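You operate a simulated robot arm through the tools that you are given. There is no shell and no other tool.

You are at the controls of a simulated robot arm. One attempt, no reset.

## Task
Try the rolls on chucks 2 and 3; shut off the chuck whose roll slips.
Fine: the rest ends down and the sound chuck ends on.
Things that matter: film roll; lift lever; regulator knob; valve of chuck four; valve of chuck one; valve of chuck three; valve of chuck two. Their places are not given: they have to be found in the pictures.

Only the result counts: the job must be done as asked and must still hold three seconds after the hand-in. Knocking over, shifting, dropping, spilling or breaking anything else fails it.

## Robot
A 7-joint arm with a two-finger parallel gripper, fixed in place. Base frame: the origin is on the floor under the middle of its stand, x ahead of it, y to its left, z up; the work surface is at about z = 0.955. Lengths are in m, angles in degrees, forces in N, time in s.
It reaches about 1.247 m from its shoulder. Its first joint turns from -132.0 to 132.0 degrees. Payload 3.91 kg.
Tool frame: the origin (TCP) lies between the finger pads and is the grasp point; the fingertips stand 0.03 m ahead of it; z points along the fingers, y is the line along which they close. Largest opening 0.11 m; finger width 0.02, thickness 0.01; the body of the gripper, 0.048 by 0.112 m, starts 0.055 m behind the TCP.
Orientation is told as [roll, pitch, yaw] about the base's x, y, z axes, in that order, counted from this pose: with the fingers straight down and closing along the base's y, the tool's x points along the base's -x, its y along +y and its z along -z.

## Interface
- The arm moves only by the tool nudge_tool. Its argument "steps" is text: rows parted by semicolons, each of 7 numbers parted by spaces: the shift along the tool's x, y, z in m, then the turn, a rotation vector about the tool's x, y, z in degrees, then the gripper command, from -1 (fully open) to 1 (shut), values between in proportion. In form: x y z ax ay az grip; .... A call has 1 to 20 rows; each row shifts and turns the commanded pose from where the row before left it, along the tool's axes as they then stand. A row lasts 0.2 s, in which the tool goes at most 0.05 m and 8.6 degrees; a call with a longer step from one row to the next is refused whole, and so is a gripper value outside its range. Where a pose cannot be reached the arm comes as near as it can. A force on the tool above 40 N (or 10 N above the force at the start of the call, whichever is more), or a blocked arm, ends the call early, and 0.2 s more pass. The fingers move at their own pace (about 0.108 m/s each) and stop on an object; they squeeze with about 29 N. The grip force told is the motor's: it shows also when the fingers shut on nothing. Time passes only in rows, and 0.2 s behind the last, so rows that do not move let the fingers close. The reply holds the time, the measured pose of the TCP, the force on the tool along the base axes, the opening and the grip force, in the units named above and with some noise, with the torque about the TCP (base axes, N m) and any sound that the robot's microphone picked up, and new pictures: "views" is both (left out), scene, wrist or none.
- Cameras (640 x 400 px; columns grow to the right, rows downward): "scene" is fixed at [0.0514, 0.6477, 1.5046]; the picture's right is [-0.12, -0.99, 0.00], its down [-0.65, 0.08, -0.75] and it looks along [0.75, -0.09, -0.66] (base axes); focal length 303 px, centre (320, 200). "wrist" rides on the gripper at [0.072, 0.017, -0.103] in the tool frame; the picture's right is [-0.23, 0.97, 0.00], its down [-0.76, -0.18, -0.62] and it looks along [-0.61, -0.14, 0.78] (tool axes); focal length 222 px, centre (320, 200).
- point_at(camera, pixels): there is no depth. For up to 12 entries [column, row, z] of the newest picture of that camera ("zoom" is the newest enlarged one), the place [x, y] in the base frame at which the ray of that pixel passes the height z, good to about 0.002 m. The clock stands still meanwhile.
- inspect(camera, box): a new picture of the part [left, top, right, bottom] of that camera's present view, enlarged. The clock stands still meanwhile.
- job_done(): hands the job in; it is judged then, once.

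Unless the task says otherwise, let go and move clear before handing in.

The tools are called after "Emit:" as a command line: name --argument value ..., lists and objects as JSON in quotes. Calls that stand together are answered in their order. nudge_tool: Moves the arm, as the interface text tells. Its arguments: {"type":"object","properties":{"steps":{"type":"string"},"views":{"type":"string","enum":["both","scene","wrist","none"]}},"required":["steps"]} The other tools are called the same way: point_at (camera, pixels) gives the place at which the rays of pixels pass given heights; inspect (camera, box) takes an enlarged picture of a part of a camera's view; job_done () hands the job in.

At the start:

```text
t: 0.0
position: [0.6326, 0.3917, 1.2298]
orientation: [0.0, -0.1, 0.0]
force: [0.8, -0.1, 0.4]
torque: [-0.01, 0.02, -0.03]
opening: 0.11
grip_force: 0.1
```

scene: 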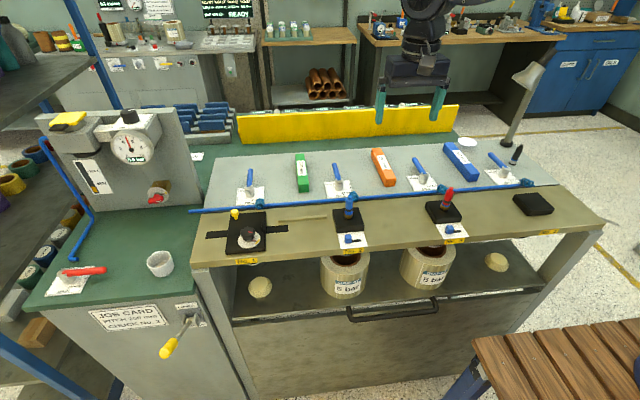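
wrist: 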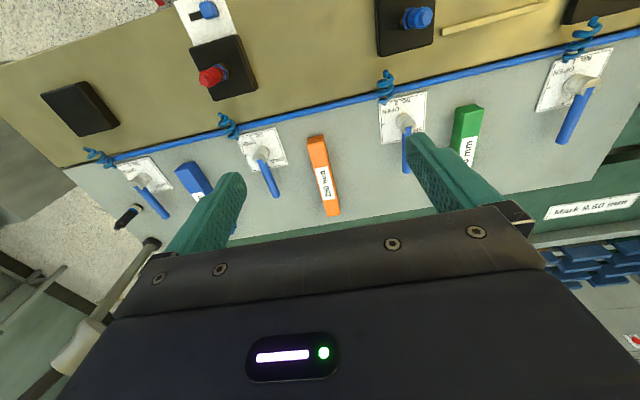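

The scene picture shows a bench with four blue-handled valves (around pixels 250,180; 336,175; 420,170; 500,165), a gauge panel at the left (135,145) and a lever with a yellow handle (178,335). I'll enlarge several parts before moving.

Emit:
inspect --camera "scene" --box '[30, 90, 210, 210]'

Emit:
inspect --camera "scene" --box '[200, 140, 380, 260]'

Emit:
inspect --camera "scene" --box '[370, 130, 560, 250]'

Emit:
inspect --camera "scene" --box '[40, 240, 240, 370]'

Emit:
inspect --camera "scene" --box '[230, 225, 530, 345]'

Emit:
inspect --camera "scene" --box '[60, 0, 300, 110]'

```text
3.33 times, centred on (120, 150) of scene
```

zoom: 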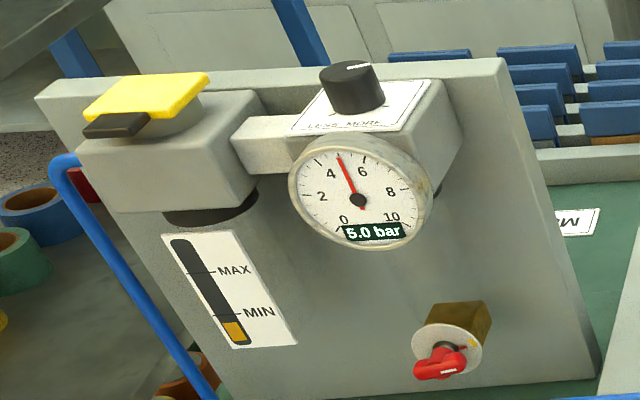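

```text
3.33 times, centred on (290, 200) of scene
```

zoom: 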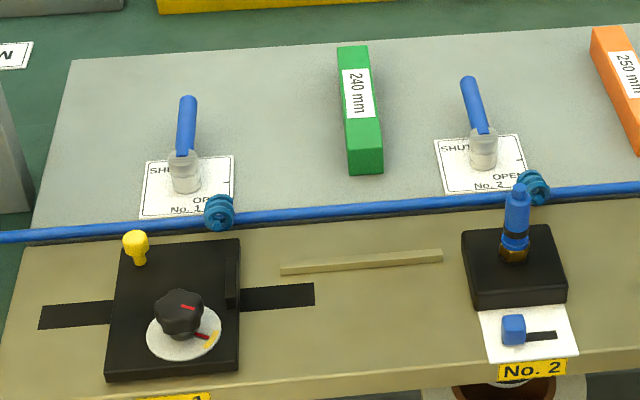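

```text
3.33 times, centred on (465, 190) of scene
```

zoom: 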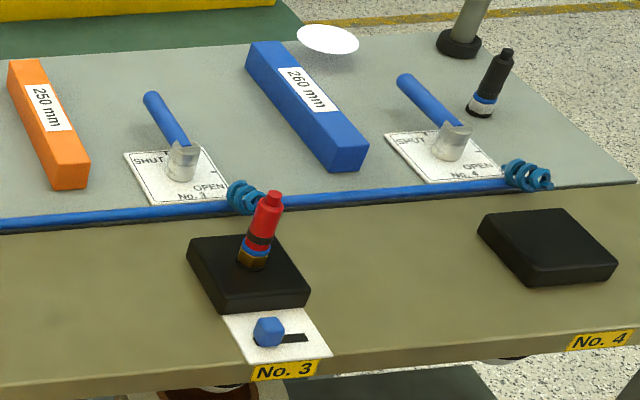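

```text
3.08 times, centred on (140, 305) of scene
```

zoom: 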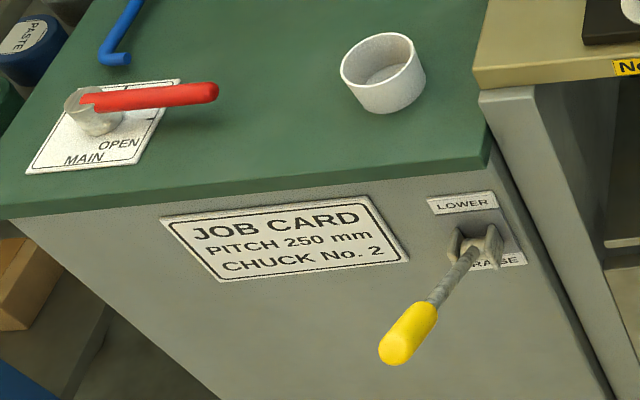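

```text
2.13 times, centred on (380, 285) of scene
```

zoom: 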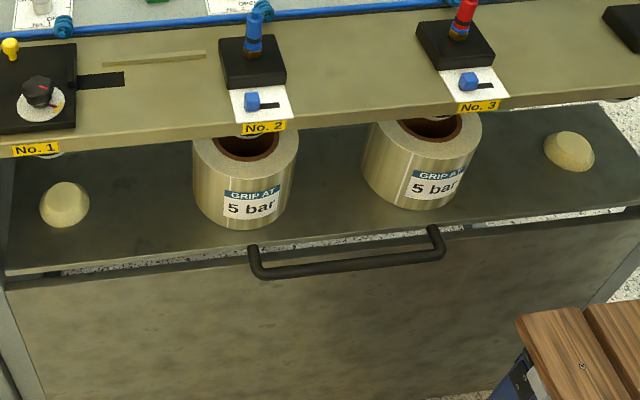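

```text
2.67 times, centred on (180, 55) of scene
```

zoom: 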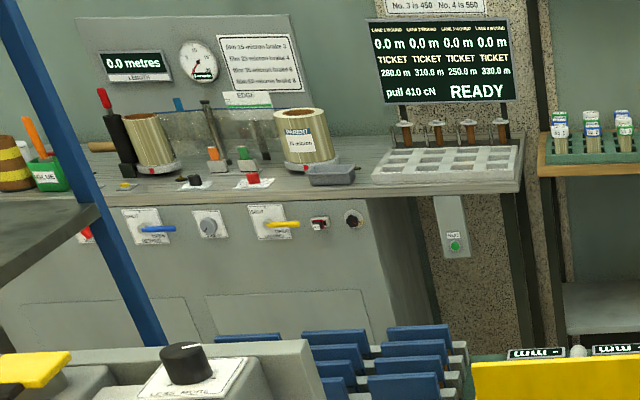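

The enlarged views show rolls marked "GRIP AT 5 bar", a gauge with a "5.0 bar" label, a LOWER/RAISE lever and valves with SHUT/OPEN plates. I'll enlarge further to read the valve plates, the gauge and the chuck indicators.

Emit:
inspect --camera "scene" --box '[310, 150, 380, 195]'

Emit:
inspect --camera "scene" --box '[395, 145, 465, 195]'

Emit:
inspect --camera "scene" --box '[100, 100, 170, 165]'

Emit:
inspect --camera "scene" --box '[325, 190, 395, 255]'

Emit:
inspect --camera "scene" --box '[415, 185, 485, 245]'

Emit:
inspect --camera "scene" --box '[35, 255, 115, 305]'

Emit:
inspect --camera "scene" --box '[150, 295, 220, 360]'

Emit:
inspect --camera "scene" --box '[200, 0, 270, 50]'

Emit:
inspect --camera "wrist" --box '[70, 60, 330, 220]'

Emit:
inspect --camera "wrist" --box '[330, 0, 640, 180]'

```text
8.89 times, centred on (345, 172) of scene
```

zoom: 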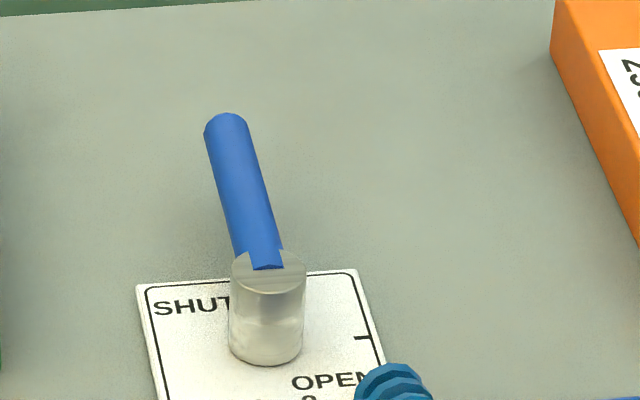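

```text
8.00 times, centred on (430, 170) of scene
```

zoom: 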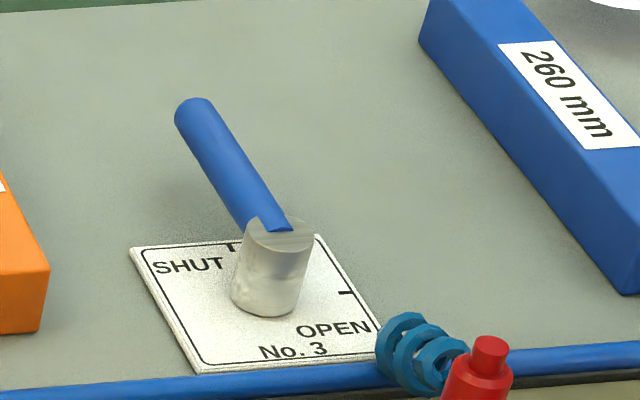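

```text
6.15 times, centred on (135, 132) of scene
```

zoom: 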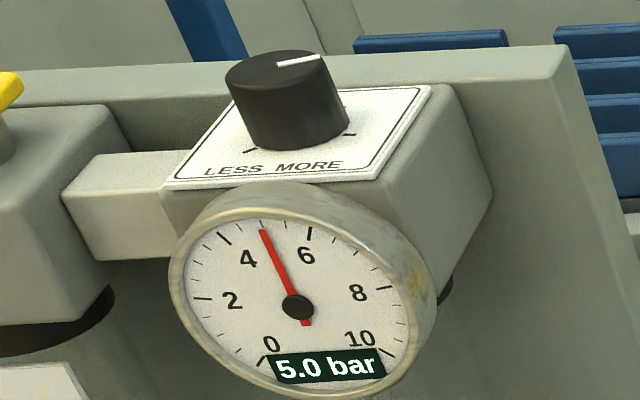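

```text
6.15 times, centred on (360, 222) of scene
```

zoom: 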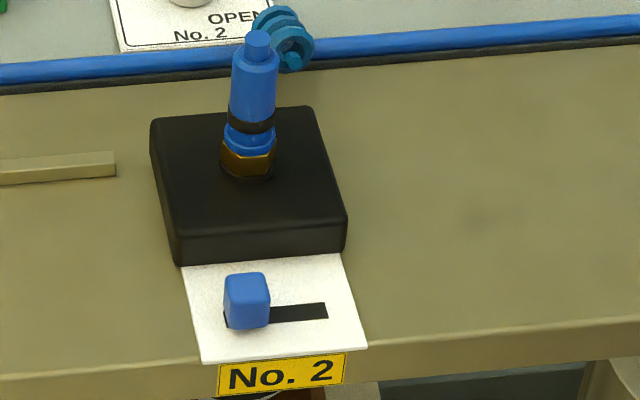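

```text
6.67 times, centred on (450, 215) of scene
```

zoom: 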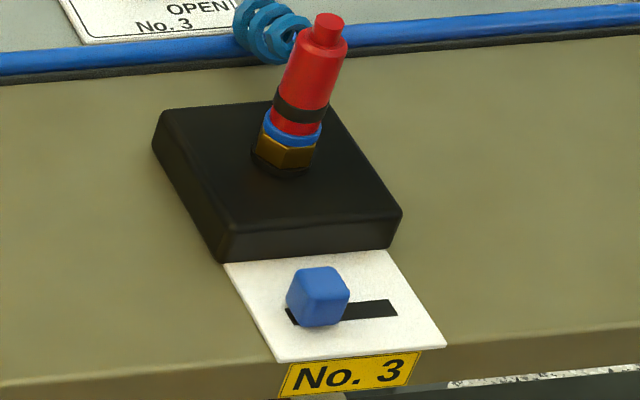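

```text
8.00 times, centred on (75, 280) of scene
```

zoom: 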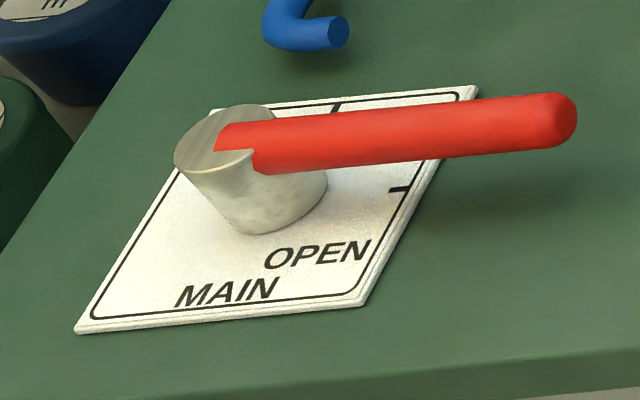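

```text
6.15 times, centred on (185, 328) of scene
```

zoom: 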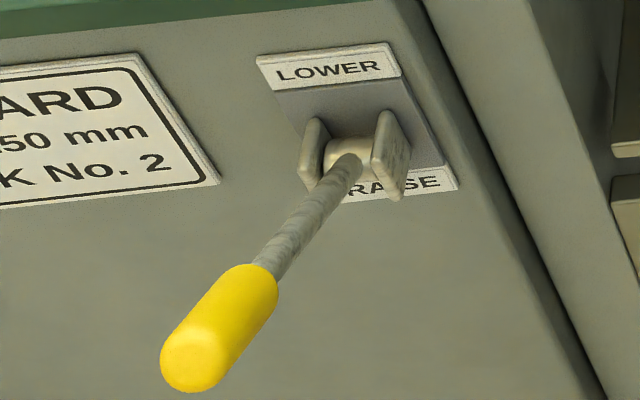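

```text
8.00 times, centred on (235, 25) of scene
```

zoom: 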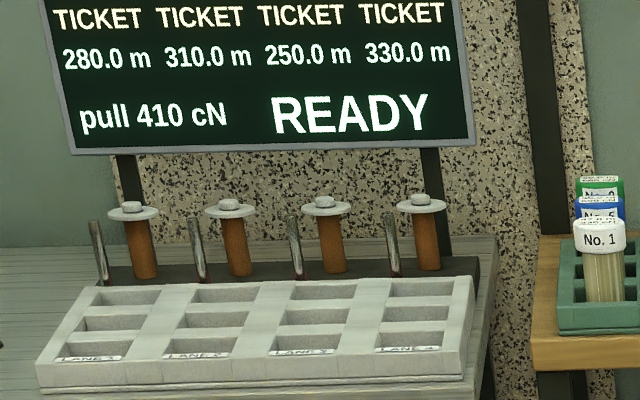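

```text
2.46 times, centred on (200, 140) of wrist
```

zoom: 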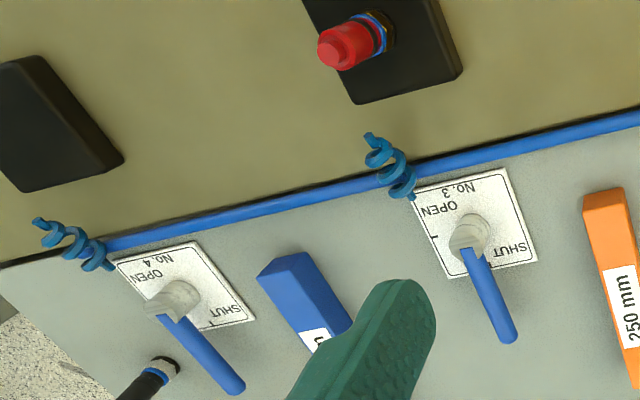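

```text
2.06 times, centred on (485, 90) of wrist
```

zoom: 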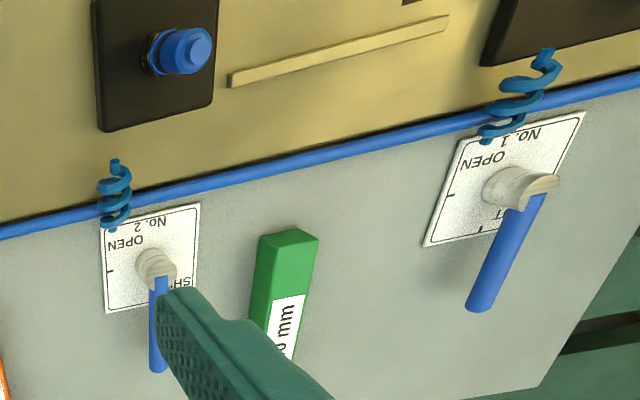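

All four blue valve levers point away toward their SHUT ticks (e.g. valve 2 lever from (336,190) to (334,165)), the red main valve points to OPEN, the gauge reads 5.0 bar and the lift lever hangs at RAISE. So I'll need to open chucks 2 and 3 first, then lower the rest; now I'll locate the parts with point_at.

Emit:
point_at --camera "scene" --pixels '[[339, 189, 0.955], [339, 180, 1.0], [335, 165, 1.0], [426, 181, 0.955], [430, 174, 1.0], [418, 158, 1.0], [192, 318, 0.8], [192, 318, 0.85], [170, 348, 0.75], [170, 348, 0.8], [188, 292, 0.955], [223, 275, 0.955]]'

Emit:
point_at --camera "wrist" --pixels '[[404, 122, 0.98], [404, 122, 1.0], [406, 170, 1.0], [262, 153, 0.98], [262, 153, 1.0], [275, 196, 1.0], [577, 85, 1.0], [139, 179, 1.0], [405, 140, 0.955], [270, 165, 0.955], [215, 75, 1.0], [418, 18, 1.0]]'

Emit:
inspect --camera "wrist" --box '[360, 70, 460, 200]'

Emit:
inspect --camera "wrist" --box '[225, 110, 325, 220]'

```text
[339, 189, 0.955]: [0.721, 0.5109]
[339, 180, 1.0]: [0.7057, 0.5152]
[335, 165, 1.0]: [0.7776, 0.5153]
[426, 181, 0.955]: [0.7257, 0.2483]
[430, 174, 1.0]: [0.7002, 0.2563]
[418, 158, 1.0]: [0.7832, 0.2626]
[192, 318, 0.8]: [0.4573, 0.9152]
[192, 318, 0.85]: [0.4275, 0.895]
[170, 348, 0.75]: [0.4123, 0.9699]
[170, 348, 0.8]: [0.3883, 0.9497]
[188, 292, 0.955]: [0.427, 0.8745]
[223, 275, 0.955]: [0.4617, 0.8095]
```

```text
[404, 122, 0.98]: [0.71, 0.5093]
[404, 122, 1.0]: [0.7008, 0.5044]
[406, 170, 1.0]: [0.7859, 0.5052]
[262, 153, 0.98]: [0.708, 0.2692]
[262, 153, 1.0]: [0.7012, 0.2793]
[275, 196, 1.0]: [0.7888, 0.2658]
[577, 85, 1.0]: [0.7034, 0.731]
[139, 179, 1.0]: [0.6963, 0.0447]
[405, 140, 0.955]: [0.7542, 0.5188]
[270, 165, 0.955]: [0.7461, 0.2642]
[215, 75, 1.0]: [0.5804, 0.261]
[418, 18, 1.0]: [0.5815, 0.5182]
```

```text
3.08 times, centred on (410, 135) of wrist
```

zoom: 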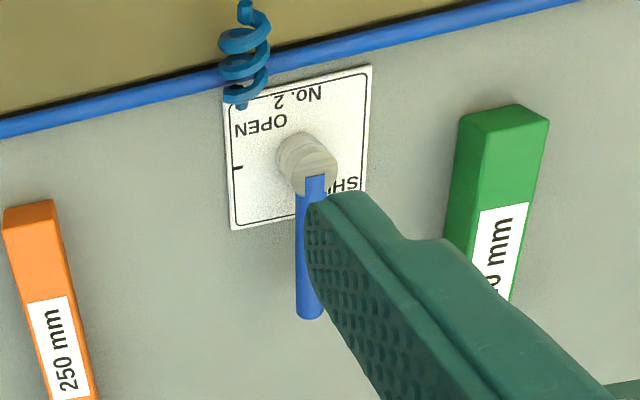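

```text
3.64 times, centred on (275, 165) of wrist
```

zoom: 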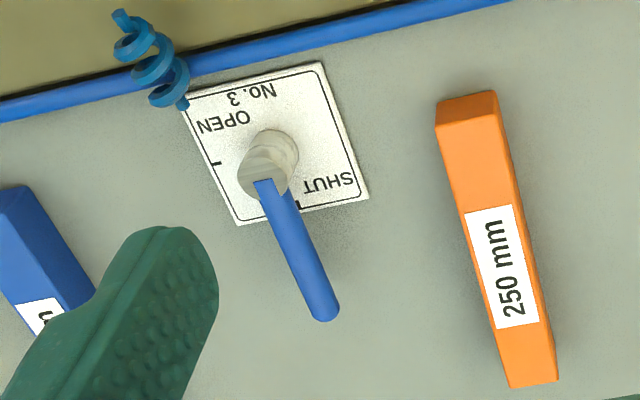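

Triangulating valve 2's lever gives an axis near (0.72, 0.511), tip near (0.80, 0.511) and height about 0.985. I'll check the neighbouring blocks, hoses, chuck caps and valve 3 before moving over there.

Emit:
point_at --camera "scene" --pixels '[[422.75, 183.1, 0.96], [425.4, 174.4, 0.99], [415, 158.75, 0.985], [339.1, 179.9, 0.99], [339, 189.5, 0.96], [334.5, 165, 0.985], [390, 186, 0.955], [379, 150, 0.985], [397, 183, 0.955], [200, 267, 0.955], [340, 246, 0.955], [605, 222, 0.955]]'

Emit:
point_at --camera "wrist" --pixels '[[312, 138, 0.985], [325, 215, 0.955], [340, 213, 0.985], [455, 105, 0.985], [484, 108, 0.985], [389, 85, 0.98], [387, 72, 0.98], [229, 125, 0.98], [409.4, 125.3, 0.99], [264.5, 158, 0.99], [278.5, 196.5, 0.985], [406.8, 170.7, 0.985]]'

```text
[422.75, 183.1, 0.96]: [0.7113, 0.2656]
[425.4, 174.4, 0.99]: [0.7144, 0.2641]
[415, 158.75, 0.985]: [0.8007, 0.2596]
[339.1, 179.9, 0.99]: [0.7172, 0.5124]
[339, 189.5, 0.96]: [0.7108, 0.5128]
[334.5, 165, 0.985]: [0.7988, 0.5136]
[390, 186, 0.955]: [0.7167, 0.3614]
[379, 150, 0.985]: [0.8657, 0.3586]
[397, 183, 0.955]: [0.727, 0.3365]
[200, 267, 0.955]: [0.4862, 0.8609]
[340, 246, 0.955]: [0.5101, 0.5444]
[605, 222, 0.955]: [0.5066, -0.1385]
```

```text
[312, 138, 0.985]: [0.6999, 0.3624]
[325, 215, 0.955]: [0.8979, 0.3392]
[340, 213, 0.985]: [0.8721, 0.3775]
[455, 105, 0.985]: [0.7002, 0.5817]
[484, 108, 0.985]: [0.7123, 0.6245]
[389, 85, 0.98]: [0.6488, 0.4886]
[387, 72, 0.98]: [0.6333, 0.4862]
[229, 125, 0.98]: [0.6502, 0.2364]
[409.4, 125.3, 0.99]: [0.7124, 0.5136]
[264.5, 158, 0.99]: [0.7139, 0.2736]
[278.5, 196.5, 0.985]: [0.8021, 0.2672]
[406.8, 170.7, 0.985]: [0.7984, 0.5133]
```

Both cameras agree: valve 2 axis (0.715, 0.513), lever tip (0.799, 0.513), height about 0.985; the orange block edge sits at y≈0.365, clear of the lever's sweep. I'll move above valve 2's lever with a narrowed opening and look.

Emit:
nudge_tool --steps "-0.02373 0.02022 0.01833 0 0 0 0.3; -0.02373 0.02022 0.01833 0 0 0 0.3; -0.02373 0.02022 0.01833 0 0 0 0.3; -0.02373 0.02022 0.01833 0 0 0 0.3; -0.02373 0.02022 0.01833 0 0 0 0.3; -0.02373 0.02022 0.01833 0 0 0 0.3; 0 0 0 0 0 0 0.3" --views "both"

```text
t: 1.6
position: [0.7745, 0.512, 1.1189]
orientation: [0.0, -0.1, 0.0]
force: [0.0, -0.4, -0.3]
torque: [0.02, 0.03, -0.02]
opening: 0.0386
grip_force: 0.0
```

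scene: 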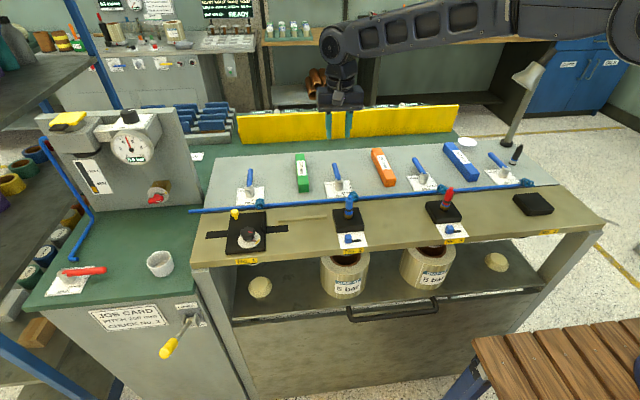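
wrist: 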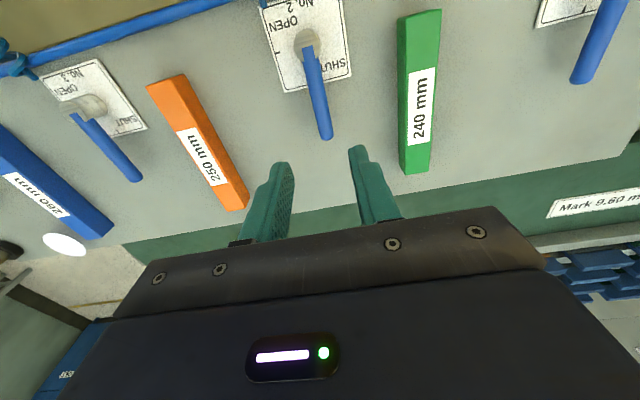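

The arm is above valve 2; the lever runs from (308,45) to (326,138) in the wrist picture. I'll check its coordinates from here for a better fix.

Emit:
point_at --camera "wrist" --pixels '[[325, 135, 0.985], [318, 100, 0.985], [312, 65, 0.985], [306, 50, 0.99], [306, 38, 0.99], [325, 135, 0.975], [93, 103, 0.985], [130, 170, 0.985], [85, 112, 0.985], [98, 95, 0.97]]'

Emit:
inspect --camera "wrist" --box '[240, 0, 400, 150]'

```text
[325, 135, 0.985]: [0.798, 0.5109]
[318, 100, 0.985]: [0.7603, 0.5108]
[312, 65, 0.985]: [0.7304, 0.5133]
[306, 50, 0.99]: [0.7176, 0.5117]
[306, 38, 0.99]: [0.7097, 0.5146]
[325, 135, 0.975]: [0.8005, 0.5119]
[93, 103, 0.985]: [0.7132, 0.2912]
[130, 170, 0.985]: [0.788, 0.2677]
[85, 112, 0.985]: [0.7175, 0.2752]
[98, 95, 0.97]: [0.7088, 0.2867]
```

```text
2.67 times, centred on (320, 75) of wrist
```

zoom: 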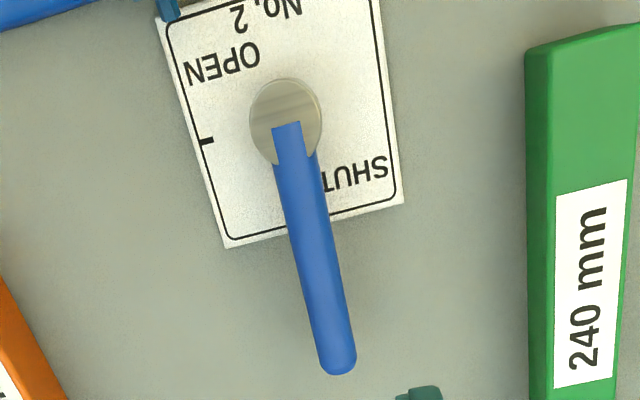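

Lever 2 lies on y≈0.512 directly under the tool, from x=0.715 to 0.80. I'll descend to straddle it, narrow the fingers, and check.

Emit:
nudge_tool --steps "0 0.0005 0.03 0 0 0 0.3; 0 0 0.03 0 0 0 0.3; 0 0 0.03 0 0 0 0.3; 0 0 0.0285 0 0 0 0.3; 0 0 0 0 0 0 0.6; 0 0 0 0 0 0 0.6" --views "both"

```text
t: 3.0
position: [0.7723, 0.5152, 1.0026]
orientation: [0.0, 0.0, 0.0]
force: [0.6, 0.2, -0.7]
torque: [0.03, 0.01, 0.03]
opening: 0.0219
grip_force: 0.1
```

scene: 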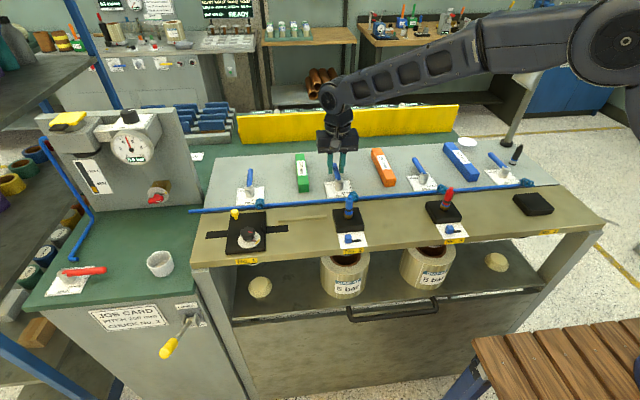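
wrist: 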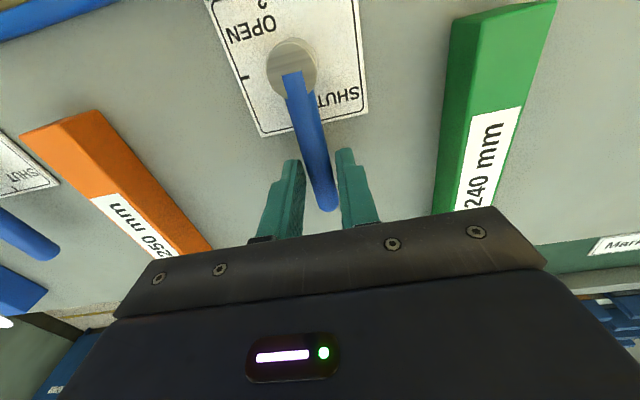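

The fingers straddle lever 2 (wrist (315,170)) with an opening of 0.022. I'll sweep it clockwise toward OPEN, half way first.

Emit:
nudge_tool --steps "0.0006 -0.0082 0 0 0 8 0.6; 0.0006 -0.0082 0 0 0 8 0.6; 0.0006 -0.0082 0 0 0 8 0.6; 0.0006 -0.0082 0 0 0 8 0.6; 0.0006 -0.0082 0 0 0 8 0.6; 0.0006 -0.0082 0 0 0 8 0.6" --views "both"

```text
t: 4.4
position: [0.7544, 0.4709, 1.002]
orientation: [-0.1, 0.0, -48.1]
force: [-0.3, 0.4, -0.3]
torque: [0.01, 0.02, -0.01]
opening: 0.0221
grip_force: 0.1
```

scene: 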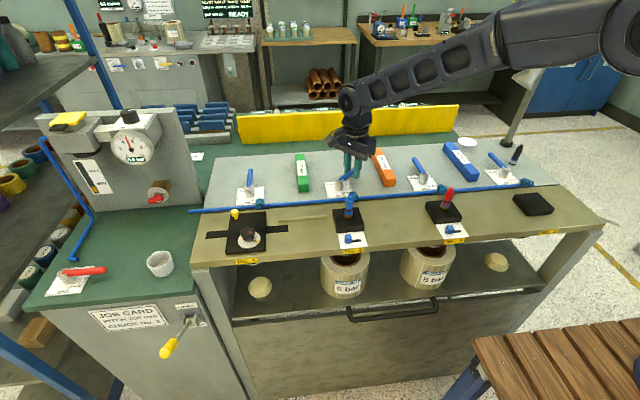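
wrist: 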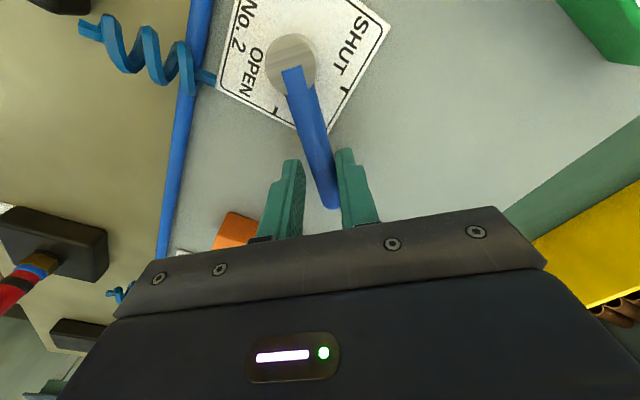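

Lever 2 follows the fingers (now at about 45°) with almost no force. I'll carry on to the OPEN tick.

Emit:
nudge_tool --steps "0.0006 -0.0082 0 0 0 8 0.6; 0.0006 -0.0082 0 0 0 8 0.6; 0.0006 -0.0082 0 0 0 8 0.6; 0.0006 -0.0082 0 0 0 8 0.6; 0.0006 -0.0082 0 0 0 8 0.6; 0.0002 -0.0041 0 0 0 4 0.6" --views "both"

```text
t: 5.8
position: [0.7138, 0.4554, 1.0009]
orientation: [-0.1, 0.1, -92.0]
force: [0.2, -0.2, 0.6]
torque: [0.0, 0.0, 0.02]
opening: 0.0222
grip_force: 0.0
```

scene: 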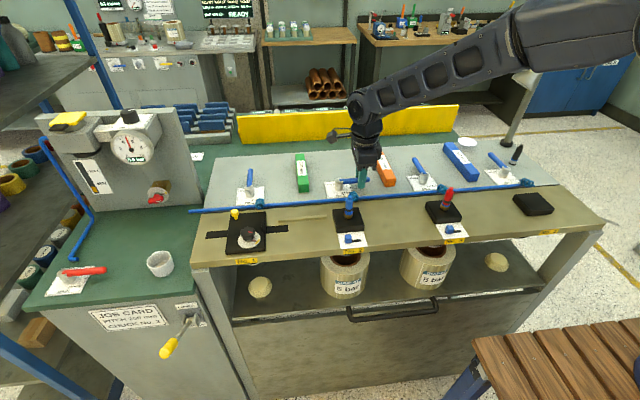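
wrist: 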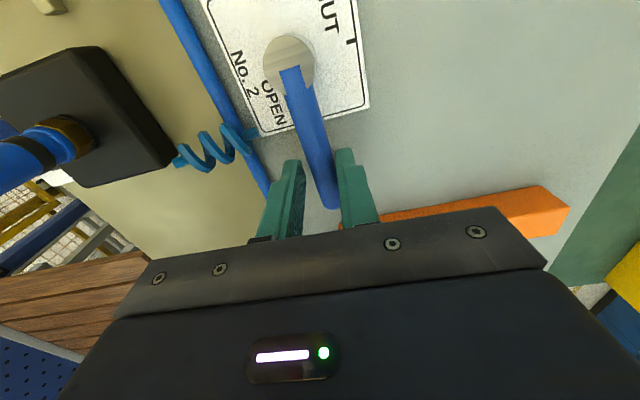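

The lever now points to the OPEN tick with about 4° of play left and no force. I'll add a small extra turn to be sure it is fully at OPEN, then lift straight up to look.

Emit:
nudge_tool --steps "0.0002 -0.0041 0 0 0 4 0.6; 0 0 0 0 0 0 0.6" --views "wrist"

```text
t: 6.4
position: [0.7096, 0.4562, 1.0018]
orientation: [0.1, 0.1, -96.0]
force: [11.0, 5.1, 1.4]
torque: [0.07, -0.23, 0.18]
opening: 0.0276
grip_force: 5.4
```

wrist: 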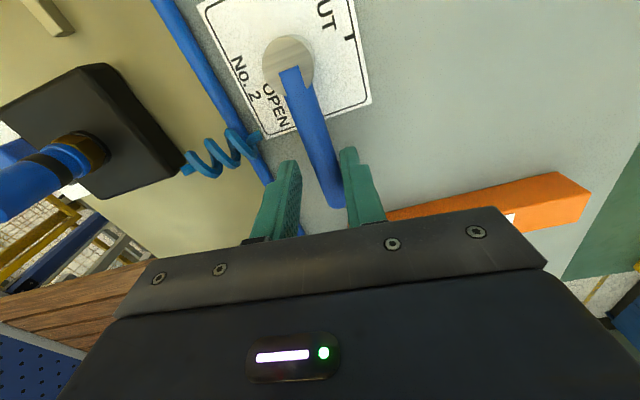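

The 11 N force shows the lever has reached its OPEN stop. I'll ease back a few millimetres and lift straight up.

Emit:
nudge_tool --steps "0 0.005 0 0 0 0 0.6; 0 0 -0.03 0 0 0 0.5; 0 0 -0.04 0 0 0 0.5; 0 0 -0.04 0 0 0 0.5; 0 0 -0.02 0 0 0 0.5" --views "both"

```text
t: 7.6
position: [0.714, 0.4554, 1.1308]
orientation: [-0.1, -0.1, -96.1]
force: [-0.3, 0.0, -0.7]
torque: [0.03, 0.01, 0.03]
opening: 0.0275
grip_force: 0.0
```

scene: 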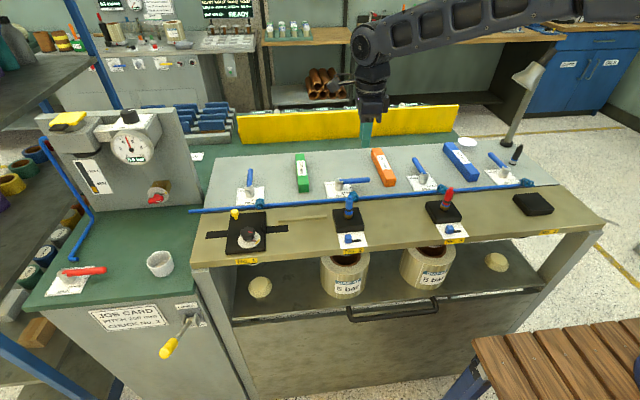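
wrist: 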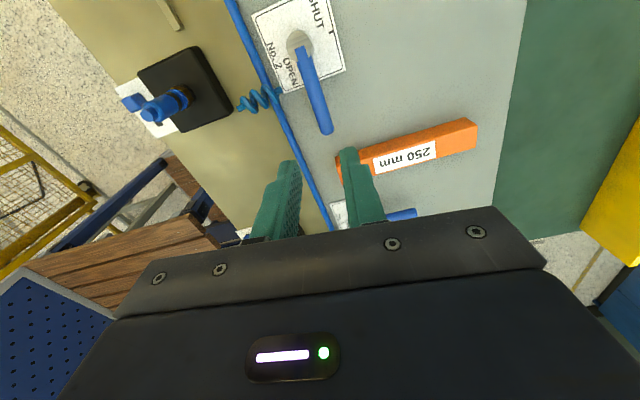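

Emit:
inspect --camera "scene" --box '[305, 150, 395, 265]'

Emit:
inspect --camera "scene" --box '[100, 100, 170, 165]'

Emit:
inspect --camera "scene" --box '[310, 240, 470, 320]'

```text
3.48 times, centred on (350, 208) of scene
```

zoom: 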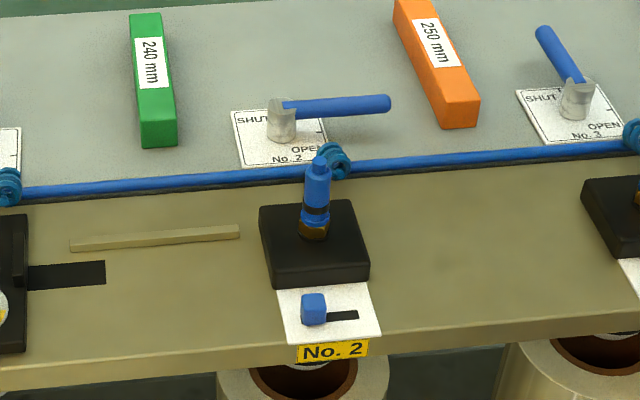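

```text
6.15 times, centred on (135, 132) of scene
```

zoom: 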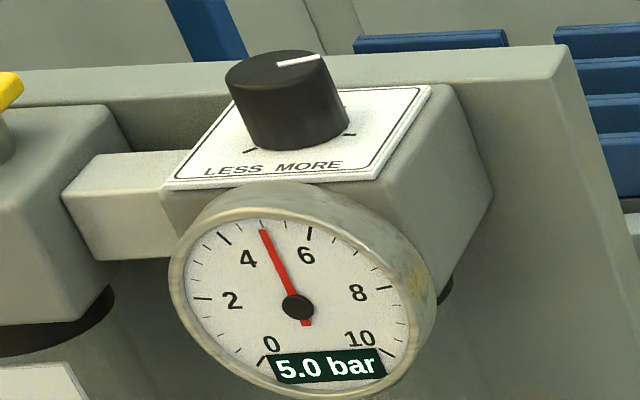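

```text
4.00 times, centred on (390, 280) of scene
```

zoom: 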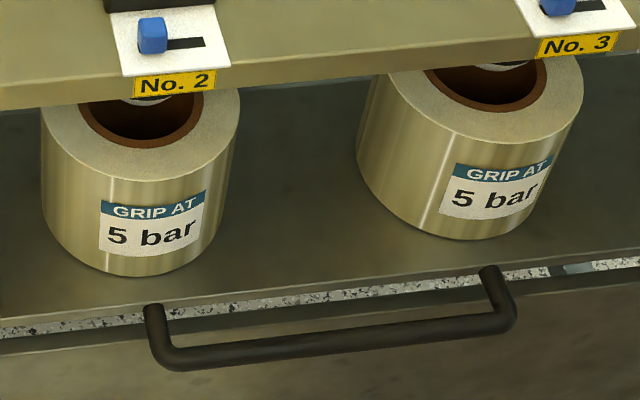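

Lever 2 now points right at the OPEN tick ((352,181) in the scene), gauge still 5.0 bar, nothing else moved. I'll turn the hand back to zero yaw and move over lever 3.

Emit:
nudge_tool --steps "0 0 0 0 0 -8 0.3; 0 0 0 0 0 -8 0.3; 0 0 0 0 0 -8 0.3; 0 0 0 0 0 -8 0.3; 0 0 0 0 0 -8 0.3; 0 0 0 0 0 -8 0.3; 0 0 0 0 0 -8 0.3; 0 0 0 0 0 -8 0.3; 0 0 0 0 0 -8 0.3; 0 0 0 0 0 -8 0.3; 0 0 0 0 0 -8 0.3; 0 0 0 0 0 -8 0.3; -0.0118 -0.0381 0.0022 0 0 0 0.3; -0.0118 -0.0381 0.0022 0 0 0 0.3; -0.0118 -0.0381 0.0022 0 0 0 0.3; -0.0118 -0.0381 0.0022 0 0 0 0.3; -0.0118 -0.0381 0.0022 0 0 0 0.3; 0 0 0 0 0 0 0.3" --views "both"

```text
t: 11.4
position: [0.7735, 0.2649, 1.1189]
orientation: [0.0, 0.0, 0.1]
force: [-0.2, 0.1, -0.2]
torque: [-0.02, -0.02, 0.03]
opening: 0.0386
grip_force: 0.0
```

scene: 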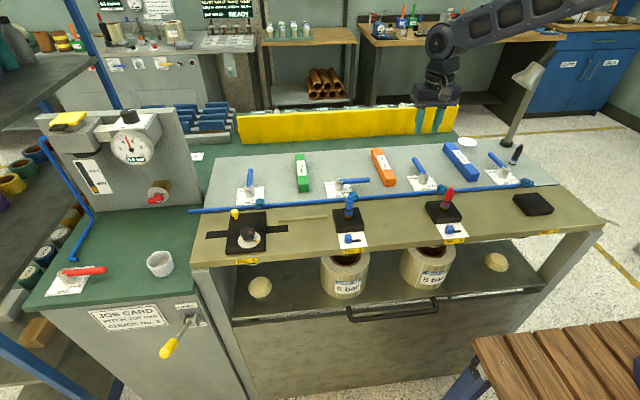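
wrist: 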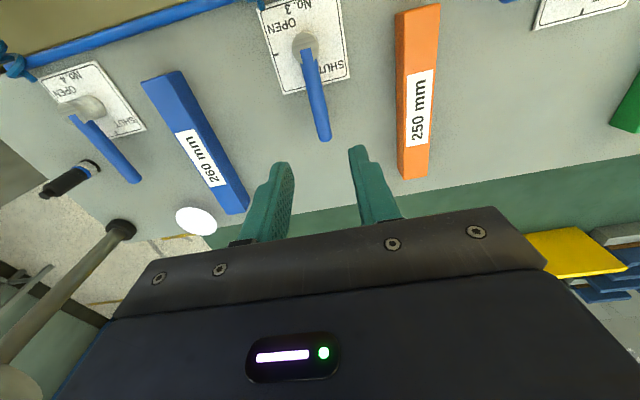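

Emit:
point_at --camera "wrist" --pixels '[[324, 137, 0.985], [317, 100, 0.985], [311, 70, 0.985], [305, 43, 0.99], [185, 85, 0.985], [240, 205, 0.985]]'

Emit:
inspect --camera "wrist" --box '[240, 0, 400, 150]'

```text
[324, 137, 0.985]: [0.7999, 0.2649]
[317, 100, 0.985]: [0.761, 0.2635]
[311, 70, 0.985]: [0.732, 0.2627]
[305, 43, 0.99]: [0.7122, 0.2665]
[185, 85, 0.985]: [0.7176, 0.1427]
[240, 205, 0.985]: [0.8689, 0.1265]
```

```text
2.67 times, centred on (320, 75) of wrist
```

zoom: 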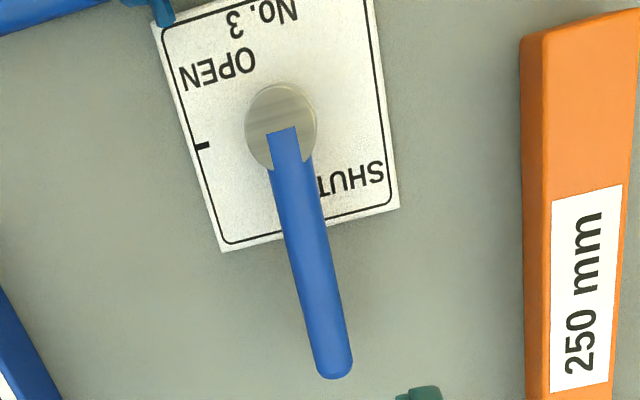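

Lever 3 is directly under the fingers along y≈0.264 with its axis at (0.714, 0.265). I'll repeat the same straddle-and-sweep for valve 3.

Emit:
nudge_tool --steps "0 0 0.03 0 0 0 0.3; 0 0 0.03 0 0 0 0.3; 0 0 0.03 0 0 0 0.3; 0 0 0.0285 0 0 0 0.3; 0 0 0 0 0 0 0.6; 0 0 0 0 0 0 0.6; 0.0006 -0.0082 0 0 0 8 0.6; 0.0006 -0.0082 0 0 0 8 0.6; 0.0006 -0.0082 0 0 0 8 0.6; 0.0006 -0.0082 0 0 0 8 0.6; 0.0006 -0.0082 0 0 0 8 0.6; 0.0006 -0.0082 0 0 0 8 0.6; 0.0006 -0.0082 0 0 0 8 0.6; 0.0006 -0.0082 0 0 0 8 0.6; 0.0006 -0.0082 0 0 0 8 0.6; 0.0006 -0.0082 0 0 0 8 0.6; 0.0006 -0.0082 0 0 0 8 0.6" --views "both"

```text
t: 15.0
position: [0.7161, 0.2051, 1.0015]
orientation: [0.0, 0.0, -88.0]
force: [1.0, -0.1, 0.8]
torque: [0.03, 0.0, -0.01]
opening: 0.0222
grip_force: 0.1
```

scene: 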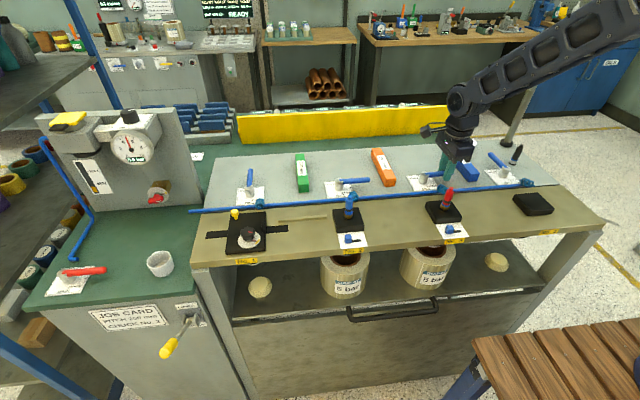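
wrist: 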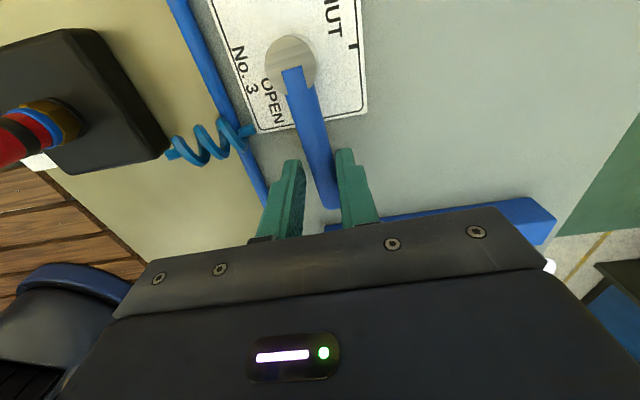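

Lever 3 is at about 84–88°, no force yet. I'll add the last turn to its stop, ease back and lift.

Emit:
nudge_tool --steps "0.0002 -0.0041 0 0 0 4 0.6; 0.0002 -0.0041 0 0 0 4 0.6; 0 0 0 0 0 0 0.6" --views "none"

Emit:
nudge_tool --steps "0 0.005 0 0 0 0 0.6; 0 0 -0.03 0 0 0 0.5; 0 0 -0.04 0 0 0 0.5; 0 0 -0.04 0 0 0 0.5; 0 0 -0.04 0 0 0 0.5; 0 0 0 0 0 0 0.5" --views "both"

```text
t: 15.8
position: [0.7075, 0.2075, 1.0013]
orientation: [0.1, 0.0, -95.9]
force: [16.0, 5.3, -1.9]
torque: [0.17, -0.23, 0.26]
opening: 0.0297
grip_force: 7.5
```

```text
t: 17.2
position: [0.7122, 0.2071, 1.1502]
orientation: [0.0, 0.0, -95.9]
force: [0.0, -0.1, 0.5]
torque: [0.03, -0.02, 0.01]
opening: 0.0274
grip_force: 0.0
```

scene: 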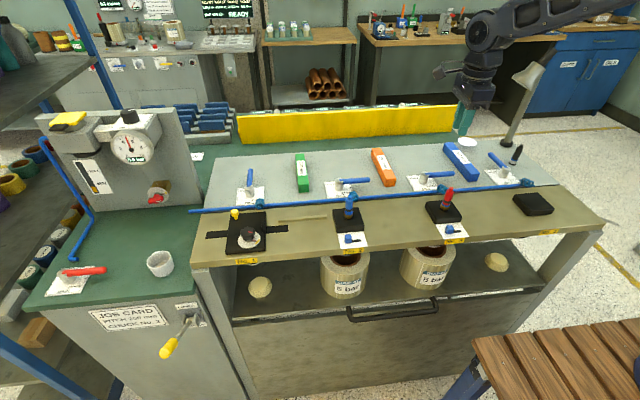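
wrist: 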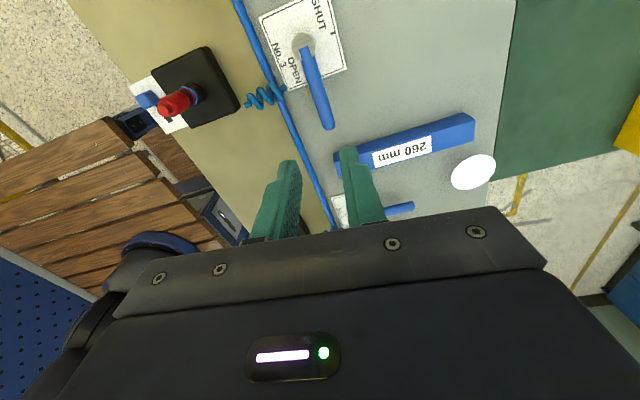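

Both levers 2 and 3 now point right to OPEN (scene (352,181) and (438,175)). I'll check the gauge and rolls, then bring the hand back to zero yaw and raise it for the trip to the lift lever.

Emit:
inspect --camera "scene" --box '[310, 150, 490, 300]'

Emit:
inspect --camera "scene" --box '[100, 100, 170, 165]'

Emit:
nudge_tool --steps "0 0 -0.01 0 0 -8 0.3; 0 0 -0.01 0 0 -8 0.3; 0 0 -0.01 0 0 -8 0.3; 0 0 -0.01 0 0 -8 0.3; 0 0 -0.01 0 0 -8 0.3; 0 0 -0.01 0 0 -8 0.3; 0 0 -0.01 0 0 -8 0.3; 0 0 -0.01 0 0 -8 0.3; 0 0 -0.01 0 0 -8 0.3; 0 0 -0.01 0 0 -8 0.3; 0 0 -0.01 0 0 -8 0.3; 0 0 -0.01 0 0 -8 0.3" --views "none"

```text
2.67 times, centred on (400, 225) of scene
```

zoom: 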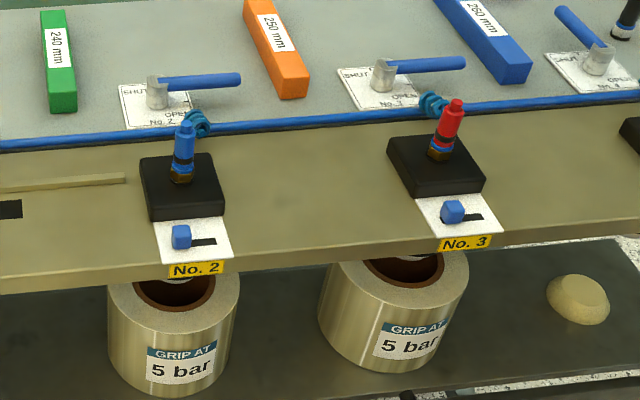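

```text
6.15 times, centred on (135, 132) of scene
```

zoom: 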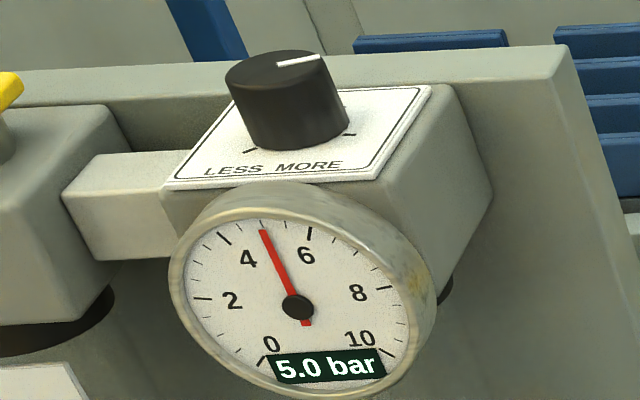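

```text
t: 19.8
position: [0.713, 0.2055, 1.2707]
orientation: [-0.1, 0.0, 0.1]
force: [0.5, 0.3, -0.6]
torque: [0.05, 0.02, -0.01]
opening: 0.0388
grip_force: 0.1
```

The gauge holds 5.0 bar and both valves are open. Now I'll carry the hand over to the front left to view the lift lever.

Emit:
nudge_tool --steps "0.0289 0.0363 0.008 0 0 0 0.3; 0.0289 0.0363 0.008 0 0 0 0.3; 0.0289 0.0363 0.008 0 0 0 0.3; 0.0289 0.0363 0.008 0 0 0 0.3; 0.0289 0.0363 0.008 0 0 0 0.3; 0.0289 0.0363 0.008 0 0 0 0.3; 0.0289 0.0363 0.008 0 0 0 0.3; 0.0289 0.0363 0.008 0 0 0 0.3; 0.0289 0.0363 0.008 0 0 0 0.3; 0.0289 0.0363 0.008 0 0 0 0.3; 0.0289 0.0363 0.008 0 0 0 0.3; 0.0289 0.0363 0.008 0 0 0 0.3; 0.0289 0.0363 0.008 0 0 0 0.3; 0.0289 0.0363 0.008 0 0 0 0.3; 0.0289 0.0363 0.008 0 0 0 0.3; 0 0 0 0 0 0 0.3" --views "both"

```text
t: 23.2
position: [0.28, 0.7475, 1.1513]
orientation: [0.0, 0.1, 0.0]
force: [-0.6, 0.2, 0.5]
torque: [0.01, 0.0, 0.02]
opening: 0.0384
grip_force: 0.1
```

scene: 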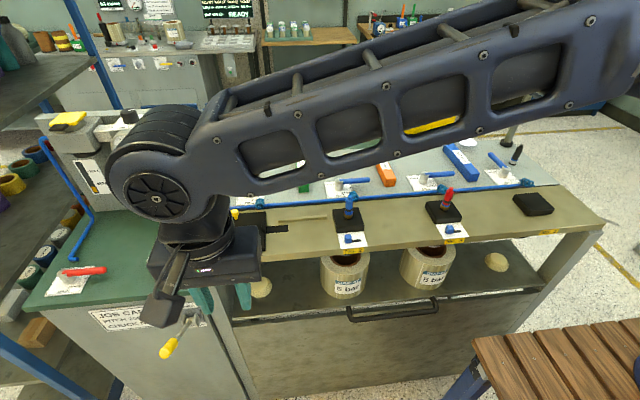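
wrist: 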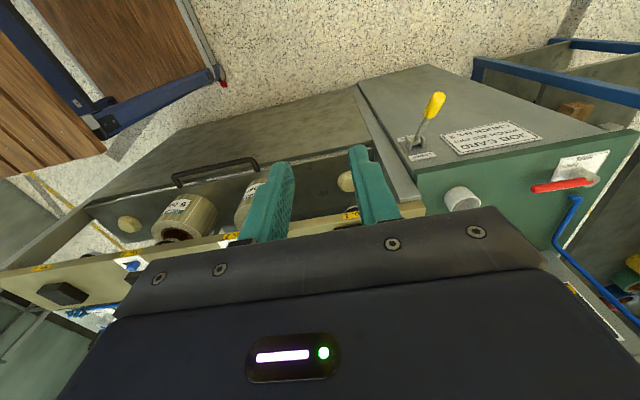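

The lift lever is visible in the wrist picture from pivot (415,145) to yellow tip (438,97). I'll triangulate it with both cameras.

Emit:
inspect --camera "wrist" --box '[360, 70, 520, 190]'

Emit:
point_at --camera "wrist" --pixels '[[438, 97, 0.7], [438, 97, 0.8], [430, 112, 0.75], [430, 112, 0.8], [415, 143, 0.8], [415, 143, 0.85], [420, 165, 0.955], [418, 157, 0.9]]'

Emit:
point_at --camera "scene" --pixels '[[166, 352, 0.7], [166, 352, 0.75], [166, 352, 0.8], [176, 340, 0.75], [176, 340, 0.8], [191, 318, 0.8], [191, 318, 0.85], [190, 318, 0.83]]'

Emit:
inspect --camera "scene" --box '[140, 270, 240, 370]'

```text
3.33 times, centred on (440, 130) of wrist
```

zoom: 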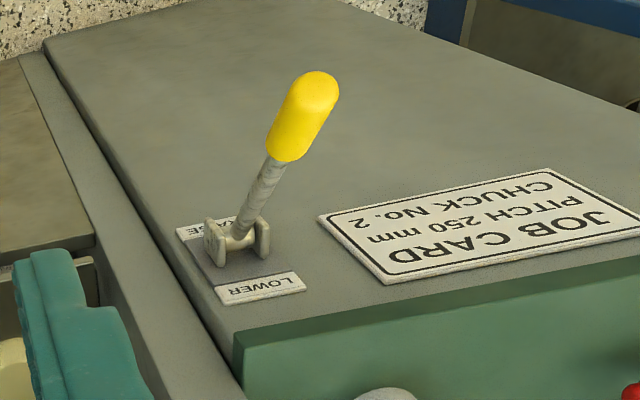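

```text
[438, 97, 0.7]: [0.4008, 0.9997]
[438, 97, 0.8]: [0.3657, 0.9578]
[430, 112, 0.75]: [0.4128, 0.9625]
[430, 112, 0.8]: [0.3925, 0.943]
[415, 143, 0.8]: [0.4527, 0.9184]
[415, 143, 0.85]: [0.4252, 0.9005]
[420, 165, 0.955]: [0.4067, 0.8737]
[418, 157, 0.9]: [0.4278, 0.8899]
```

```text
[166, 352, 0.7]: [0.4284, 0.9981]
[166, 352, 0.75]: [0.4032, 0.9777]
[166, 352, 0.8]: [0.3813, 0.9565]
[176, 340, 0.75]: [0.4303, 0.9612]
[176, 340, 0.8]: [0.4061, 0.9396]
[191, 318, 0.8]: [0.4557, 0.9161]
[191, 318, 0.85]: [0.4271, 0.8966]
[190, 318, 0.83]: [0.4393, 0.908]
```

```text
4.00 times, centred on (190, 320) of scene
```

zoom: 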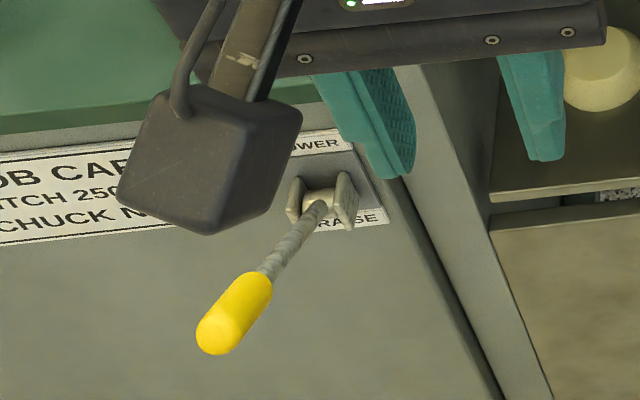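

Triangulation with both rays in the plane y≈0.90 gives lever tip (0.32, 0.90, 0.93) and pivot (0.43, 0.90, 0.845): the lever points up toward LOWER, so the rest may already be down with the rolls standing below the chucks. I'll look closely at the rolls before touching anything.

Emit:
inspect --camera "scene" --box '[318, 240, 378, 280]'

Emit:
inspect --camera "scene" --box '[395, 230, 465, 275]'

Emit:
inspect --camera "wrist" --box '[70, 150, 270, 275]'

Emit:
inspect --camera "scene" --box '[210, 240, 320, 320]'

Emit:
inspect --camera "scene" --box '[460, 220, 620, 320]'

```text
10.00 times, centred on (348, 260) of scene
```

zoom: 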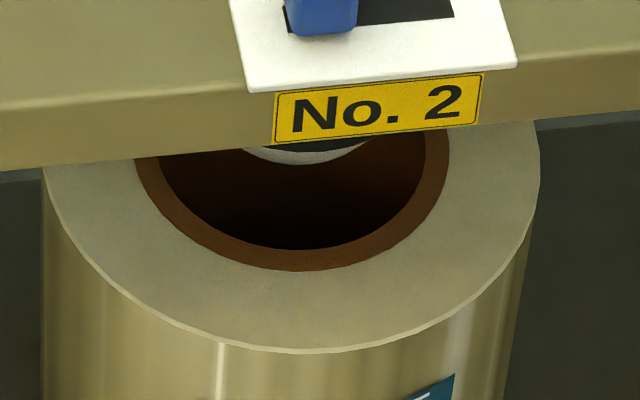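

```text
8.89 times, centred on (430, 252) of scene
```

zoom: 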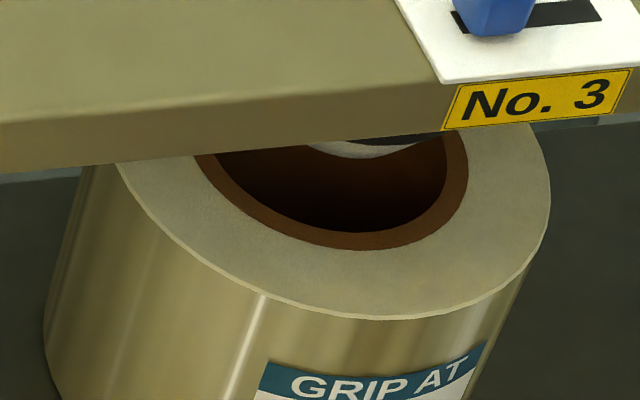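

```text
3.20 times, centred on (170, 212) of wrist
```

zoom: 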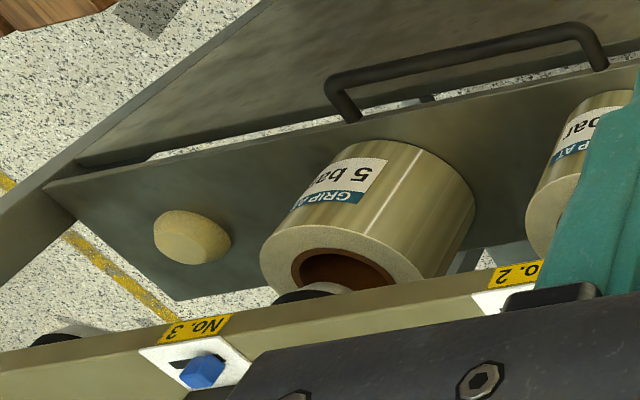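

```text
5.00 times, centred on (265, 280) of scene
```

zoom: 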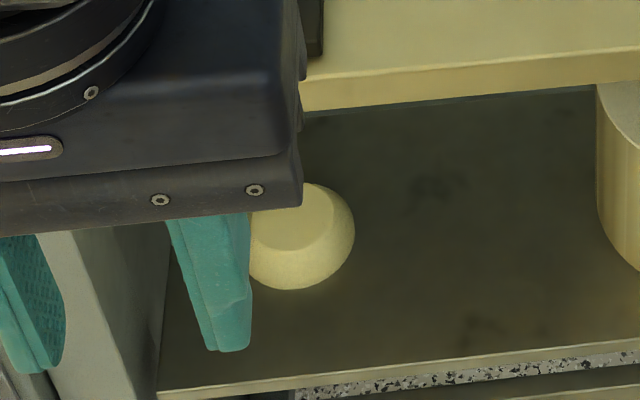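

```text
4.00 times, centred on (540, 270) of scene
```

zoom: 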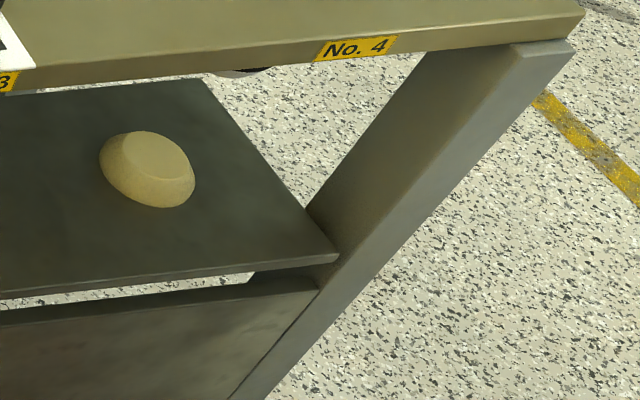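

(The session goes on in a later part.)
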